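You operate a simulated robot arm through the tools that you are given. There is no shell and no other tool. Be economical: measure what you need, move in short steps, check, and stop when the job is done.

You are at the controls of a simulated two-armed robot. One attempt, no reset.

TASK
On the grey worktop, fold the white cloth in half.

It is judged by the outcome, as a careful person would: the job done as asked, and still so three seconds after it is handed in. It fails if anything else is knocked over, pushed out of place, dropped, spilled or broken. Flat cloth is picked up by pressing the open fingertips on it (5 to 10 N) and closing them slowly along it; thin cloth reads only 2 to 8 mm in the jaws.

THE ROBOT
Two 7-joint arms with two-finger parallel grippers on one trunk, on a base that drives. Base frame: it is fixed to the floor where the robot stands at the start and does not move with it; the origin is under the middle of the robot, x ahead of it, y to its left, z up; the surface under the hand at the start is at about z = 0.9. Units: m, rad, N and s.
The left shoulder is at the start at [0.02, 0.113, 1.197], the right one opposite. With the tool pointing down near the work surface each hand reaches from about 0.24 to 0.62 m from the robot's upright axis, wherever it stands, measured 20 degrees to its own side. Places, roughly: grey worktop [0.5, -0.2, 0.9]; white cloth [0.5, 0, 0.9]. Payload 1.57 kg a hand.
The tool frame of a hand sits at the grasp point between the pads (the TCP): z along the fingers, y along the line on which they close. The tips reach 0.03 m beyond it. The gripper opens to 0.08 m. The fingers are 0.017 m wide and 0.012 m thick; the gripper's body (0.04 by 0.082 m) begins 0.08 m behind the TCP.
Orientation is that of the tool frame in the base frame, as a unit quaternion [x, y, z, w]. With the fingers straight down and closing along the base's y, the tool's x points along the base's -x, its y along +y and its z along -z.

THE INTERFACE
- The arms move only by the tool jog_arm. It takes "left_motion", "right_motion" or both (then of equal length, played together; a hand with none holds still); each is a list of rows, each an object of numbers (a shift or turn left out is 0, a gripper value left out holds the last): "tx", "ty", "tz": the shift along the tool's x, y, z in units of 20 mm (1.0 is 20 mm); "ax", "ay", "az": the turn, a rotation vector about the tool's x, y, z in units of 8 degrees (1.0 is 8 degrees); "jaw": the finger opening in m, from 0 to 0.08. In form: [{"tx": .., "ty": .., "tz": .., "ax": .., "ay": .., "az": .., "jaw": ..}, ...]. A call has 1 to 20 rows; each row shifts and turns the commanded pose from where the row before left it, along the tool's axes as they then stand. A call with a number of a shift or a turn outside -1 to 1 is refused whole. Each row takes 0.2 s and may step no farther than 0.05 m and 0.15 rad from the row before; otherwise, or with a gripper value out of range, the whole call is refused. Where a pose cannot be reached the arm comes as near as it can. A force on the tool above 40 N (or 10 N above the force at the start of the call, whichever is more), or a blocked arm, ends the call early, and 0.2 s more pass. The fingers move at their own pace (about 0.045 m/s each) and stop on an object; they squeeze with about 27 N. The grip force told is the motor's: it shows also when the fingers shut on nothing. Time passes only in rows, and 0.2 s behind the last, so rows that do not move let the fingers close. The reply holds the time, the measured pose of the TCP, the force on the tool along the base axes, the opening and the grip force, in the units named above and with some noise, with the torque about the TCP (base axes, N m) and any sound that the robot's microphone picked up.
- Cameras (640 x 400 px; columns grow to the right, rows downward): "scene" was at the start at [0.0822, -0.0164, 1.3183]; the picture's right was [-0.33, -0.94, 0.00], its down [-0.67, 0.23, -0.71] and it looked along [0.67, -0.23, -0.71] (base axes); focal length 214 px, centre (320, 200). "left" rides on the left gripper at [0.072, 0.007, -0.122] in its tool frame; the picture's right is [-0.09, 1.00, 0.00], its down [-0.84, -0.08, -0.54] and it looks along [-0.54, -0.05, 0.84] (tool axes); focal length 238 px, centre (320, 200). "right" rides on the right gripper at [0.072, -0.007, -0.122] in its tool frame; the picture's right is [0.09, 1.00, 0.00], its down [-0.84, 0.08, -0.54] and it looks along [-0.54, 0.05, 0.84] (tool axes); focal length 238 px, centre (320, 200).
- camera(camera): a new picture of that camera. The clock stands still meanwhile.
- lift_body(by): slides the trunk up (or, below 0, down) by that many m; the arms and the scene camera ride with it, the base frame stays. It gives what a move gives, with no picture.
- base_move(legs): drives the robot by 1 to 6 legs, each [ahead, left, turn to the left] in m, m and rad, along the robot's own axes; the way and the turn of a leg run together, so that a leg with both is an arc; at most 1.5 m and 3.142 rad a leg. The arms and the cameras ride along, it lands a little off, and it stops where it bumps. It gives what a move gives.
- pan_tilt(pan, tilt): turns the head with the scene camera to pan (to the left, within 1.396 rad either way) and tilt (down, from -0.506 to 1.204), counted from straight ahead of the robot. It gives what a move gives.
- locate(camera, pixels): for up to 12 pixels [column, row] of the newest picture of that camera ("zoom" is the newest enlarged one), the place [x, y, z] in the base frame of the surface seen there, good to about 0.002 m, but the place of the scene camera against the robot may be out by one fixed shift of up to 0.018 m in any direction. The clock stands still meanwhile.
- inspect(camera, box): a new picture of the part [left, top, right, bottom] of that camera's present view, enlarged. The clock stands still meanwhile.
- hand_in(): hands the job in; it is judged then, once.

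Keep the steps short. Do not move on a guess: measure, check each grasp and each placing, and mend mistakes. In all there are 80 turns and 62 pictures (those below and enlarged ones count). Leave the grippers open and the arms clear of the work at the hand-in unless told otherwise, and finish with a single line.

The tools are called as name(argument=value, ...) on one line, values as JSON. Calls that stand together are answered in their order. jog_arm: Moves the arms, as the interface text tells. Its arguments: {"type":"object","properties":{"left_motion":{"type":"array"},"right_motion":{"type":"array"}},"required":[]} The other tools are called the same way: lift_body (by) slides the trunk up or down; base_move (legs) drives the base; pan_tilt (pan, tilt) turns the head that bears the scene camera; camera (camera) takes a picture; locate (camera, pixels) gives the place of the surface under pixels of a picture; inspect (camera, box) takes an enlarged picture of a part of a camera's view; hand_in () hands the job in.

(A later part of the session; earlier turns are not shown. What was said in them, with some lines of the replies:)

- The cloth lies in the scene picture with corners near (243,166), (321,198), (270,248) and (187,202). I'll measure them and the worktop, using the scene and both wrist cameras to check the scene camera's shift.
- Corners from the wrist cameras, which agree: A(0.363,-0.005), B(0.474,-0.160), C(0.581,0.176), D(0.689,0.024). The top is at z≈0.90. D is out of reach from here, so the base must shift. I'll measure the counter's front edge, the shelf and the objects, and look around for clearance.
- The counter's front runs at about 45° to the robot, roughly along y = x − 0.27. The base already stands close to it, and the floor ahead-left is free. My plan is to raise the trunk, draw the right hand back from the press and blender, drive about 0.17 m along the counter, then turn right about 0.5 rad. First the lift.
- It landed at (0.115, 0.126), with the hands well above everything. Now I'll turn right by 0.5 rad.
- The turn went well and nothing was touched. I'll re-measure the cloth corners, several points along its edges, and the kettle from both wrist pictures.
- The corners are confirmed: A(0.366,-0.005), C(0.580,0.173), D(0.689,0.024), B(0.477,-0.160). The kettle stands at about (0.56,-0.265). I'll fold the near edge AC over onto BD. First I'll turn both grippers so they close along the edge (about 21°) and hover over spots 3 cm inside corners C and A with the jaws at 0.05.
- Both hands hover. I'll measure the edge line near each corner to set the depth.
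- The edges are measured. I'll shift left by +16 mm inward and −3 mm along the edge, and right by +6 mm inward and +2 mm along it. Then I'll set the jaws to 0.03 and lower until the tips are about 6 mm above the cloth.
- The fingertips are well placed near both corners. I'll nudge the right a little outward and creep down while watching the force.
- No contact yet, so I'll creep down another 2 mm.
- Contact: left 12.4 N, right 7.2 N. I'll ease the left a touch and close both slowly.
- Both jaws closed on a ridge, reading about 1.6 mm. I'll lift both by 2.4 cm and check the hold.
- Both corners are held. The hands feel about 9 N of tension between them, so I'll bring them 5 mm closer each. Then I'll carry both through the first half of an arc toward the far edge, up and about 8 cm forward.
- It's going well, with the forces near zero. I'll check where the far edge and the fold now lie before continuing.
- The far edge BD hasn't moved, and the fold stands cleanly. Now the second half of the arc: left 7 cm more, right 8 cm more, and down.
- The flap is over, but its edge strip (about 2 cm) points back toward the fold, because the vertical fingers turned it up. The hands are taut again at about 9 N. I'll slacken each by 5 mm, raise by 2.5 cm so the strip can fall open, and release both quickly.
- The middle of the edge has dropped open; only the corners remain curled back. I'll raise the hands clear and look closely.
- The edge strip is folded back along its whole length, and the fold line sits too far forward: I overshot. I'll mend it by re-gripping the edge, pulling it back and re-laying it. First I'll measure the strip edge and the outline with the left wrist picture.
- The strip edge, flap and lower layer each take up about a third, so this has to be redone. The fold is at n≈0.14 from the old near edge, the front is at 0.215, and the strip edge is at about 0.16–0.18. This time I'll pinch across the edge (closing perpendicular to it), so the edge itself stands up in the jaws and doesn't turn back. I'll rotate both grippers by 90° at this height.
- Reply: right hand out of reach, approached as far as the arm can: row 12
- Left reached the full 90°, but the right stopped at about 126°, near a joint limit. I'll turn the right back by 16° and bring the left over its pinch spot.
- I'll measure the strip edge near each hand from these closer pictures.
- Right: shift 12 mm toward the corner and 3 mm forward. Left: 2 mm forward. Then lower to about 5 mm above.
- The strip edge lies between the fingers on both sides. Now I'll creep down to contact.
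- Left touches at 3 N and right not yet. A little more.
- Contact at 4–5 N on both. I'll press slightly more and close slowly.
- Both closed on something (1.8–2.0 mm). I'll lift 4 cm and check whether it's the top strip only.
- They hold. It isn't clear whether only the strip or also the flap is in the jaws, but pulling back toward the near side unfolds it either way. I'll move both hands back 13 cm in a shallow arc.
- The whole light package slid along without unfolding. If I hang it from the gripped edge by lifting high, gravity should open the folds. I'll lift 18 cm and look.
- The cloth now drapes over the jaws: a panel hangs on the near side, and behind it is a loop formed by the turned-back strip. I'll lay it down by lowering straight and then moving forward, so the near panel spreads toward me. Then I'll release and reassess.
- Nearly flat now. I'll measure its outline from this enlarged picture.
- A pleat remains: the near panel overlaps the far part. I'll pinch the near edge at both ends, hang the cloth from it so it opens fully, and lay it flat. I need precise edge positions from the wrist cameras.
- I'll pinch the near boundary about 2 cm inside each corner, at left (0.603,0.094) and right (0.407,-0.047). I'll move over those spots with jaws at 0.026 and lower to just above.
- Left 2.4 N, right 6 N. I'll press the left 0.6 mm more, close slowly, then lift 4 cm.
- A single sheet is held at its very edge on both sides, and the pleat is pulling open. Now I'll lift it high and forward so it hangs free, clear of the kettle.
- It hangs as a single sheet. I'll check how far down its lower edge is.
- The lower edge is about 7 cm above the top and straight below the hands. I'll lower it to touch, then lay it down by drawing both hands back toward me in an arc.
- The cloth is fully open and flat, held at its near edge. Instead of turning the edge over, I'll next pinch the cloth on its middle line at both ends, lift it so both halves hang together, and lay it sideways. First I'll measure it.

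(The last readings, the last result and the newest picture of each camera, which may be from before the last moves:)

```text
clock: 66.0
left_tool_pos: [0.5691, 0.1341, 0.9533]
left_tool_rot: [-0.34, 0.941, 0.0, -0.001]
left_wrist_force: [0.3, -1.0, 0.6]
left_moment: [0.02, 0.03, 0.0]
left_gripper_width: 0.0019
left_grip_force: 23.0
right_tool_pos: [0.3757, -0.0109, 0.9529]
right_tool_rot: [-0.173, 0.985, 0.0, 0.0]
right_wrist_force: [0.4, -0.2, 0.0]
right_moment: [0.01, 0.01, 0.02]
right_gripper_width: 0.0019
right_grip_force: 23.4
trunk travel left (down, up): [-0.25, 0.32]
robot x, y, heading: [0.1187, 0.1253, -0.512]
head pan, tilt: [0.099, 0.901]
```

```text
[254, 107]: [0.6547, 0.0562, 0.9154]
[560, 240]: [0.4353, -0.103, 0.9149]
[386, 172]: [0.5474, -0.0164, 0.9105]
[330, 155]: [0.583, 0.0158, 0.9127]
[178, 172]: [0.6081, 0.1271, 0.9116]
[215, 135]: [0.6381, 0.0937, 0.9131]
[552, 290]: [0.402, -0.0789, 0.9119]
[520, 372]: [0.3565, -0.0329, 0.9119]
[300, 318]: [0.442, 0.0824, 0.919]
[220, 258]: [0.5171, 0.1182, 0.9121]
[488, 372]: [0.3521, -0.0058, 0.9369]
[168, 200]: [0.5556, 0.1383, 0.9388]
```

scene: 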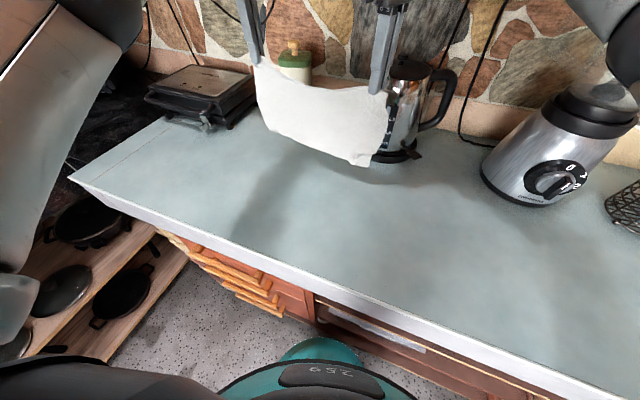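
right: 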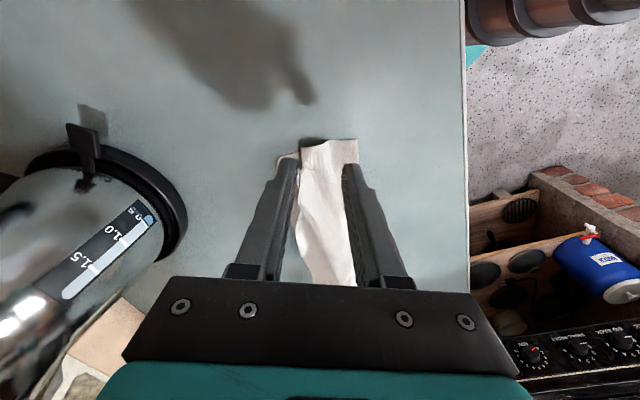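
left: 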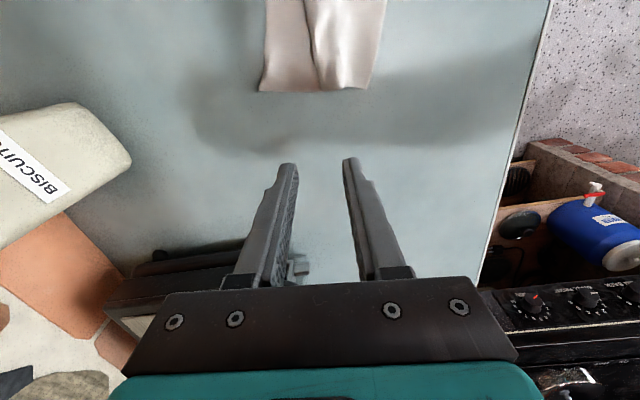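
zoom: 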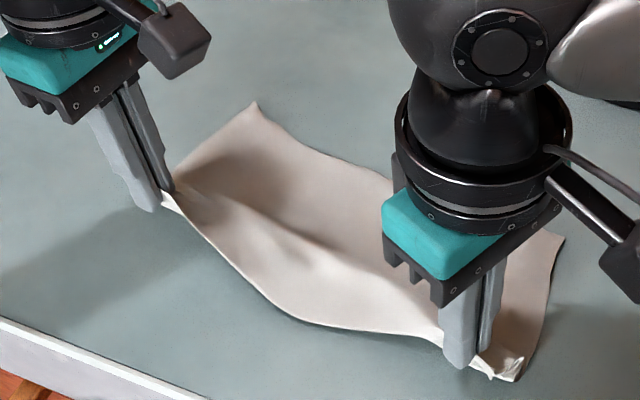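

The far edge is only 12–13 cm from the hands, so about 4 cm of slack still forms a hump. I'll lower slightly, draw back 3.4 cm to flatten it, release, and rise.

jog_arm(left_motion=[{"tz": 0.5}, {"ty": 0.4, "tz": 0.1}, {"ty": 0.4}, {"ty": 0.4}, {"ty": 0.4}, {"ty": 0.1, "tz": 0.1}, {}, {"jaw": 0.01}, {"jaw": 0.03}, {}, {}, {"tz": -1}, {"tz": -1}, {"tz": -1}, {"tx": -0.8}, {"tx": -0.8}, {"tx": -0.8}], right_motion=[{"tz": 0.5}, {"ty": 0.376, "tx": 0.137, "tz": 0.1}, {"ty": 0.376, "tx": 0.137}, {"ty": 0.376, "tx": 0.137}, {"ty": 0.376, "tx": 0.137}, {"ty": 0.094, "tx": 0.034, "tz": 0.1}, {}, {"jaw": 0.01}, {"jaw": 0.03}, {}, {}, {"tz": -1}, {"tz": -1}, {"tz": -1}, {"tx": 0.7, "ty": -0.3}, {"tx": 0.7, "ty": -0.3}, {"tx": 0.7, "ty": -0.3}])

inspect(camera="scene", box=[180, 130, 372, 250])

```text
clock: 69.6
left_tool_pos: [0.5849, 0.1895, 1.0014]
left_tool_rot: [-0.34, 0.94, -0.001, 0.0]
left_wrist_force: [0.2, -0.3, -0.2]
left_moment: [0.01, -0.01, -0.01]
left_gripper_width: 0.0298
left_grip_force: 0.0
right_tool_pos: [0.3207, -0.0153, 1.0005]
right_tool_rot: [-0.173, 0.985, 0.0, 0.0]
right_wrist_force: [-1.0, -0.1, -0.8]
right_moment: [-0.02, -0.01, 0.02]
right_gripper_width: 0.0301
right_grip_force: 0.1
trunk travel left (down, up): [-0.25, 0.32]
robot x, y, heading: [0.1157, 0.1269, -0.513]
head pan, tilt: [0.099, 0.901]
```

```text
3.33 times, centred on (276, 190) of scene
```

zoom: 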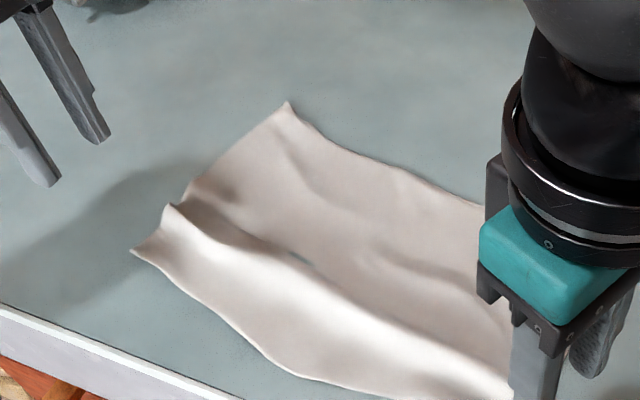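

There's a flat sheet with a low ridge. I'll measure the left end here, and the right end with the right wrist camera.

locate(camera="zoom", pixels=[[137, 250], [152, 230], [167, 208], [178, 205], [190, 193], [220, 162], [250, 135], [287, 106], [480, 208], [410, 180], [270, 360], [330, 270]])

camera(camera="right")

```text
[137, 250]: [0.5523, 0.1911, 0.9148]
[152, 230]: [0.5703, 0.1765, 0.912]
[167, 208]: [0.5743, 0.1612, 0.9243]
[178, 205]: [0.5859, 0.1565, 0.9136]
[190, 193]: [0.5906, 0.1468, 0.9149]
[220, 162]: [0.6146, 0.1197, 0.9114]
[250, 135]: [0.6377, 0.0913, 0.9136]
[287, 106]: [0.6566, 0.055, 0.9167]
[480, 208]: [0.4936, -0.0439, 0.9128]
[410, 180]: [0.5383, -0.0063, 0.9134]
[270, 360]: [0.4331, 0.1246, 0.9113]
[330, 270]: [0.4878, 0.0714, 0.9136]
```

```text
3 pictures are left
```

right: 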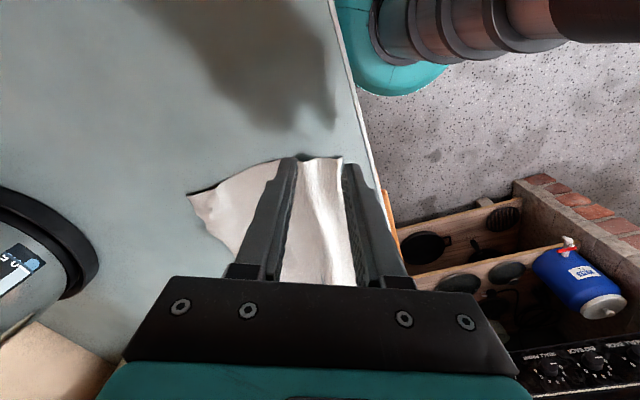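

locate(camera="right", pixels=[[340, 160], [328, 162], [316, 163], [304, 164], [270, 168], [245, 174], [220, 184], [193, 194], [210, 228], [315, 200], [330, 230], [255, 190]])

```text
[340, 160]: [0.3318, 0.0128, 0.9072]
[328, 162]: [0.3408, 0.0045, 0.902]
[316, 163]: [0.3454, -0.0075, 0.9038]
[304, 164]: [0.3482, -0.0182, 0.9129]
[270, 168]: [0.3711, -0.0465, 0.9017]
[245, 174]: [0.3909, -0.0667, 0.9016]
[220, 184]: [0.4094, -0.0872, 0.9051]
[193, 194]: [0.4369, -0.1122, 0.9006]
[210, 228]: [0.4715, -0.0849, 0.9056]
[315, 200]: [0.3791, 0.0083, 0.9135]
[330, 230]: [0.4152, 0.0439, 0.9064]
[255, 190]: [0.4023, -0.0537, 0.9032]
```

The cloth is 17 cm across plus the small ridge. The midpoints, 2 cm inside each end, are left (0.590,0.110) and right (0.386,-0.034). I'll move over them and lower to just above, jaws at 0.026.

jog_arm(left_motion=[{"tx": 0.59, "ty": -0.8, "jaw": 0.026}, {"tx": 0.59, "ty": -0.8}, {"tx": 0.59, "ty": -0.8}, {"tx": 0.59, "ty": -0.8}, {"tz": 0.78}, {"tz": 0.78}, {"tz": 0.78}, {"tz": 0.78}, {}], right_motion=[{"tx": -0.69, "ty": -0.5, "jaw": 0.026}, {"tx": -0.69, "ty": -0.5}, {"tx": -0.69, "ty": -0.5}, {"tx": -0.7, "ty": -0.5}, {"tz": 0.78}, {"tz": 0.78}, {"tz": 0.78}, {"tz": 0.78}, {}])

jog_arm(left_motion=[{"tz": 0.12}, {"tz": 0.1}, {"tz": 0.06}, {}], right_motion=[{"tz": 0.12}, {"tz": 0.1}, {"tz": 0.06}, {}])

```text
clock: 71.6
left_tool_pos: [0.5891, 0.1098, 0.9359]
left_tool_rot: [-0.34, 0.941, 0.0, -0.001]
left_wrist_force: [-0.4, 0.1, 0.2]
left_moment: [0.01, 0.01, 0.04]
left_gripper_width: 0.026
left_grip_force: 0.0
right_tool_pos: [0.3874, -0.0343, 0.936]
right_tool_rot: [-0.174, 0.985, 0.0, 0.001]
right_wrist_force: [0.8, 0.3, 0.4]
right_moment: [0.01, 0.01, -0.01]
right_gripper_width: 0.0262
right_grip_force: 0.1
trunk travel left (down, up): [-0.25, 0.32]
robot x, y, heading: [0.1155, 0.1252, -0.509]
head pan, tilt: [0.099, 0.901]
```

```text
clock: 72.6
left_tool_pos: [0.5902, 0.1113, 0.9316]
left_tool_rot: [-0.34, 0.94, 0.0, 0.0]
left_wrist_force: [0.1, -0.6, 0.4]
left_moment: [0.0, 0.01, 0.02]
left_gripper_width: 0.026
left_grip_force: 0.2
right_tool_pos: [0.3859, -0.0345, 0.933]
right_tool_rot: [-0.173, 0.985, 0.0, 0.0]
right_wrist_force: [-0.9, 0.2, -0.4]
right_moment: [0.03, 0.0, -0.02]
right_gripper_width: 0.026
right_grip_force: 0.1
trunk travel left (down, up): [-0.25, 0.32]
robot x, y, heading: [0.1133, 0.1248, -0.513]
head pan, tilt: [0.099, 0.901]
```

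jog_arm(left_motion=[{"tz": 0.04}, {"tz": 0.03}, {}], right_motion=[{"tz": 0.04}, {"tz": 0.03}, {}])

```text
clock: 73.4
left_tool_pos: [0.589, 0.112, 0.9316]
left_tool_rot: [-0.34, 0.94, 0.0, 0.001]
left_wrist_force: [1.7, -0.5, 3.0]
left_moment: [-0.02, 0.01, 0.01]
left_gripper_width: 0.0258
left_grip_force: 0.1
right_tool_pos: [0.3853, -0.0339, 0.9309]
right_tool_rot: [-0.174, 0.985, 0.001, 0.001]
right_wrist_force: [0.2, 0.0, 4.0]
right_moment: [-0.05, -0.01, 0.01]
right_gripper_width: 0.0262
right_grip_force: 0.1
trunk travel left (down, up): [-0.25, 0.32]
robot x, y, heading: [0.1139, 0.1266, -0.515]
head pan, tilt: [0.099, 0.901]
```

Contact at 3–4 N. I'll press 0.5 mm more, close slowly, and lift 12 cm so both halves hang.

jog_arm(left_motion=[{"tz": 0.025}, {"jaw": 0.022}, {"jaw": 0.018}, {"jaw": 0.014}, {"jaw": 0.01}, {"jaw": 0.006}, {"jaw": 0.003}, {"jaw": 0.0}, {}, {}, {"tz": -0.4}, {"tz": -0.8}, {"tz": -1}, {"tz": -1}, {"tz": -1}, {"tz": -1}, {"tz": -0.8}, {}, {}, {}], right_motion=[{"tz": 0.02}, {"jaw": 0.022}, {"jaw": 0.018}, {"jaw": 0.014}, {"jaw": 0.01}, {"jaw": 0.006}, {"jaw": 0.003}, {"jaw": 0.0}, {}, {}, {"tz": -0.4}, {"tz": -0.8}, {"tz": -1}, {"tz": -1}, {"tz": -1}, {"tz": -1}, {"tz": -0.8}, {}, {}, {}])

camera(camera="scene")

```text
clock: 77.6
left_tool_pos: [0.5895, 0.1104, 1.0509]
left_tool_rot: [-0.339, 0.941, -0.001, 0.0]
left_wrist_force: [-1.2, 0.0, -0.3]
left_moment: [-0.02, 0.03, 0.0]
left_gripper_width: 0.0017
left_grip_force: 23.6
right_tool_pos: [0.387, -0.0326, 1.0503]
right_tool_rot: [-0.173, 0.985, 0.0, 0.0]
right_wrist_force: [0.7, -0.1, -0.6]
right_moment: [0.03, -0.05, -0.02]
right_gripper_width: 0.0018
right_grip_force: 23.6
trunk travel left (down, up): [-0.25, 0.32]
robot x, y, heading: [0.1149, 0.1226, -0.514]
head pan, tilt: [0.099, 0.901]
```

```text
2 pictures are left
```

scene: 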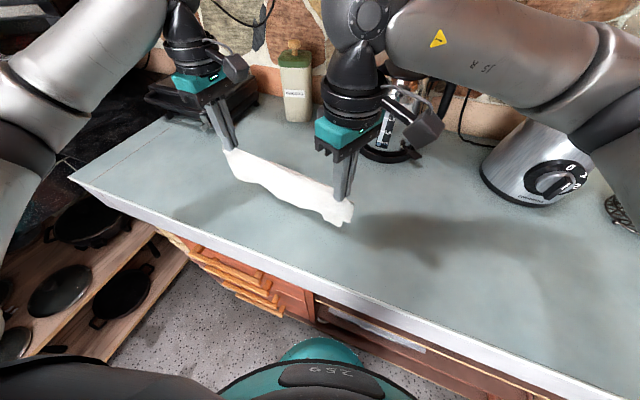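

Both grips hold and the cloth hangs over the mid line. I'll measure how deep the near half hangs.

locate(camera="scene", pixels=[[232, 155], [236, 176], [260, 184], [280, 196], [300, 205], [318, 209], [330, 218], [340, 222], [348, 210], [270, 165], [310, 185]])

```text
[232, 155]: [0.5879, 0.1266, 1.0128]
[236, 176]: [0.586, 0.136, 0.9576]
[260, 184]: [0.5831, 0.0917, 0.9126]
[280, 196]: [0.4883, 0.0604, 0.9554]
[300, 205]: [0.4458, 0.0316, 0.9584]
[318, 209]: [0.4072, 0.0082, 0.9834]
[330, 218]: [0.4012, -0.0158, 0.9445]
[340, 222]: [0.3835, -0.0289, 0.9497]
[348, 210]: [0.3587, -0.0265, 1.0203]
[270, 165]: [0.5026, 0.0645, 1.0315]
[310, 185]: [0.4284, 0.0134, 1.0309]
```

The near half hangs about 8 cm, close to half the width as intended. I'll lower until the bottoms touch, then lay it sideways by moving both hands forward in an arc so both halves trail together, with a short drag at the end.

jog_arm(left_motion=[{"tz": 0.5, "ty": -0.1}, {"tz": 0.5, "ty": -0.2}, {"tz": 0.4, "ty": -0.4}, {"ty": -0.74, "tz": 0.065}, {"ty": -0.72, "tz": 0.19}, {"ty": -0.67, "tz": 0.315}, {"ty": -0.61, "tz": 0.425}, {"ty": -0.53, "tz": 0.525}, {"ty": -0.43, "tz": 0.605}, {"ty": -0.31, "tz": 0.67}, {"ty": -0.3, "tz": 0.7}, {"ty": -0.5, "tz": 0.3}, {"ty": -0.5, "tz": 0.2}, {}, {}], right_motion=[{"tz": 0.5, "ty": -0.094, "tx": -0.034}, {"tz": 0.5, "ty": -0.19, "tx": -0.07}, {"tz": 0.4, "ty": -0.376, "tx": -0.137}, {"ty": -0.696, "tx": -0.253, "tz": 0.065}, {"ty": -0.677, "tx": -0.246, "tz": 0.19}, {"ty": -0.63, "tx": -0.229, "tz": 0.315}, {"ty": -0.573, "tx": -0.209, "tz": 0.425}, {"ty": -0.498, "tx": -0.181, "tz": 0.525}, {"ty": -0.404, "tx": -0.147, "tz": 0.605}, {"ty": -0.291, "tx": -0.106, "tz": 0.67}, {"ty": -0.282, "tx": -0.103, "tz": 0.7}, {"ty": -0.47, "tx": -0.171, "tz": 0.3}, {"ty": -0.47, "tx": -0.171, "tz": 0.2}, {}, {}])

```text
clock: 80.8
left_tool_pos: [0.6651, 0.0175, 0.9412]
left_tool_rot: [-0.34, 0.94, 0.0, 0.0]
left_wrist_force: [-0.8, 0.0, -0.1]
left_moment: [0.0, 0.03, 0.01]
left_gripper_width: 0.002
left_grip_force: 23.0
right_tool_pos: [0.4624, -0.1266, 0.9415]
right_tool_rot: [-0.174, 0.985, 0.0, 0.0]
right_wrist_force: [0.2, -0.5, -0.8]
right_moment: [0.0, 0.02, 0.03]
right_gripper_width: 0.0021
right_grip_force: 24.0
trunk travel left (down, up): [-0.25, 0.32]
robot x, y, heading: [0.1158, 0.1267, -0.513]
head pan, tilt: [0.099, 0.901]
```

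The lay-down is done with low forces. Before releasing, I'll take one enlarged look at how the two halves lie.

inspect(camera="scene", box=[200, 110, 392, 230])

locate(camera="zoom", pixels=[[180, 190], [190, 225], [250, 240], [320, 280], [400, 310], [460, 330], [500, 340], [540, 290], [300, 200], [400, 240], [220, 170], [350, 210]])

```text
3.33 times, centred on (296, 170) of scene
```

zoom: 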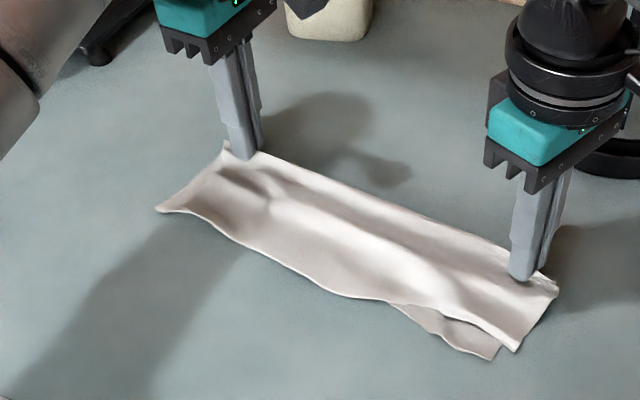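

```text
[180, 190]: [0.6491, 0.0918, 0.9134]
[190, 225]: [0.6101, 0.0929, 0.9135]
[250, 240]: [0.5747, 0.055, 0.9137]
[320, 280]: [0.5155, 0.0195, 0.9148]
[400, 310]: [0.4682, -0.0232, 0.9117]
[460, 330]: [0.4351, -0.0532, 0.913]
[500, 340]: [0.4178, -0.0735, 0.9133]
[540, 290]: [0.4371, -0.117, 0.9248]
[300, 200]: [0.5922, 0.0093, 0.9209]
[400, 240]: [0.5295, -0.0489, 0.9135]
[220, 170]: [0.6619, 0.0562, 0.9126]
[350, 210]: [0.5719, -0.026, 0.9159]
```

The cloth lies in half, with the near edges matching to within about 1–1.5 cm at the right. I'll release gently and raise both hands straight up and clear.

jog_arm(left_motion=[{"tz": 0.2}, {}, {"jaw": 0.008}, {"jaw": 0.016}, {"jaw": 0.03}, {}, {"tz": -0.3}, {"tz": -0.6}, {"tz": -1}, {"tz": -1}, {"tz": -1}, {"tz": -1}, {"tx": -1, "tz": -1}, {"tx": -1}, {"tx": -1}, {"tx": -1}], right_motion=[{"tz": 0.2}, {}, {"jaw": 0.008}, {"jaw": 0.016}, {"jaw": 0.03}, {}, {"tz": -0.3}, {"tz": -0.6}, {"tz": -1}, {"tz": -1}, {"tz": -1}, {"tz": -1}, {"tx": 1, "ty": 0.4, "tz": -1}, {"tx": 1, "ty": 0.4}, {"tx": 1, "ty": 0.4}, {"tx": 1, "ty": 0.4}])

inspect(camera="scene", box=[200, 110, 392, 230])

locate(camera="zoom", pixels=[[165, 210], [240, 155], [545, 285], [515, 345], [490, 355], [400, 305], [300, 180], [420, 230], [300, 270], [350, 240], [450, 280], [230, 200]])

```text
clock: 84.2
left_tool_pos: [0.7278, 0.0696, 1.0578]
left_tool_rot: [-0.339, 0.941, 0.0, 0.0]
left_wrist_force: [0.6, 0.2, -0.1]
left_moment: [0.0, 0.01, 0.0]
left_gripper_width: 0.0299
left_grip_force: 0.1
right_tool_pos: [0.3772, -0.1234, 1.0562]
right_tool_rot: [-0.174, 0.985, 0.0, 0.001]
right_wrist_force: [-0.3, 0.6, -0.1]
right_moment: [-0.01, 0.0, 0.01]
right_gripper_width: 0.03
right_grip_force: 0.0
trunk travel left (down, up): [-0.25, 0.32]
robot x, y, heading: [0.1145, 0.1274, -0.514]
head pan, tilt: [0.099, 0.901]
```

```text
3.33 times, centred on (296, 170) of scene
```

zoom: 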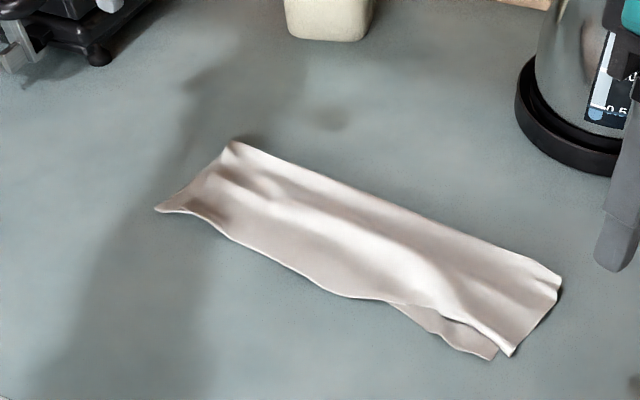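

```text
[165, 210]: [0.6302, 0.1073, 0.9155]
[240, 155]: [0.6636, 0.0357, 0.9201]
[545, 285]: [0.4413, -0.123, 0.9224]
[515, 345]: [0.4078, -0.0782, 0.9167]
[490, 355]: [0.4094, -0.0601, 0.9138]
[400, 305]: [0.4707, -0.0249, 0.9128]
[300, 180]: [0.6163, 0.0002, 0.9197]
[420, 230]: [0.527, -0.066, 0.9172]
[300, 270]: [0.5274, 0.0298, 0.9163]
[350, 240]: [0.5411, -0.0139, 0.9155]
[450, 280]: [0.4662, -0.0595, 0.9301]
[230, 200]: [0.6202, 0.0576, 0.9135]
```

The cloth is folded in half, the edges match to about 1.5 cm, and nothing else has moved. I'll open the grippers fully, raise the hands a bit more, and hand in.

jog_arm(left_motion=[{"tz": -1, "jaw": 0.08}, {"tz": -1}, {"tz": -1}, {}, {}], right_motion=[{"tz": -1, "jaw": 0.08}, {"tz": -1}, {"tz": -1}, {}, {}])

hand_in()

```text
clock: 85.4
left_tool_pos: [0.727, 0.0685, 1.1166]
left_tool_rot: [-0.339, 0.941, 0.0, 0.0]
left_wrist_force: [-0.3, -0.5, -0.1]
left_moment: [-0.03, -0.02, 0.02]
left_gripper_width: 0.0799
left_grip_force: 0.1
right_tool_pos: [0.3767, -0.1215, 1.1153]
right_tool_rot: [-0.174, 0.985, 0.0, 0.001]
right_wrist_force: [0.2, 0.4, -0.2]
right_moment: [-0.02, 0.01, -0.03]
right_gripper_width: 0.0802
right_grip_force: 0.3
trunk travel left (down, up): [-0.25, 0.32]
robot x, y, heading: [0.1174, 0.1233, -0.511]
head pan, tilt: [0.099, 0.901]
```

```text
The job is handed in.
```

The white cloth is folded in half on the grey worktop, with its edges matching to about 1.5 cm at the right end and a slight ripple there; nothing else was moved, and the grippers are open and clear.
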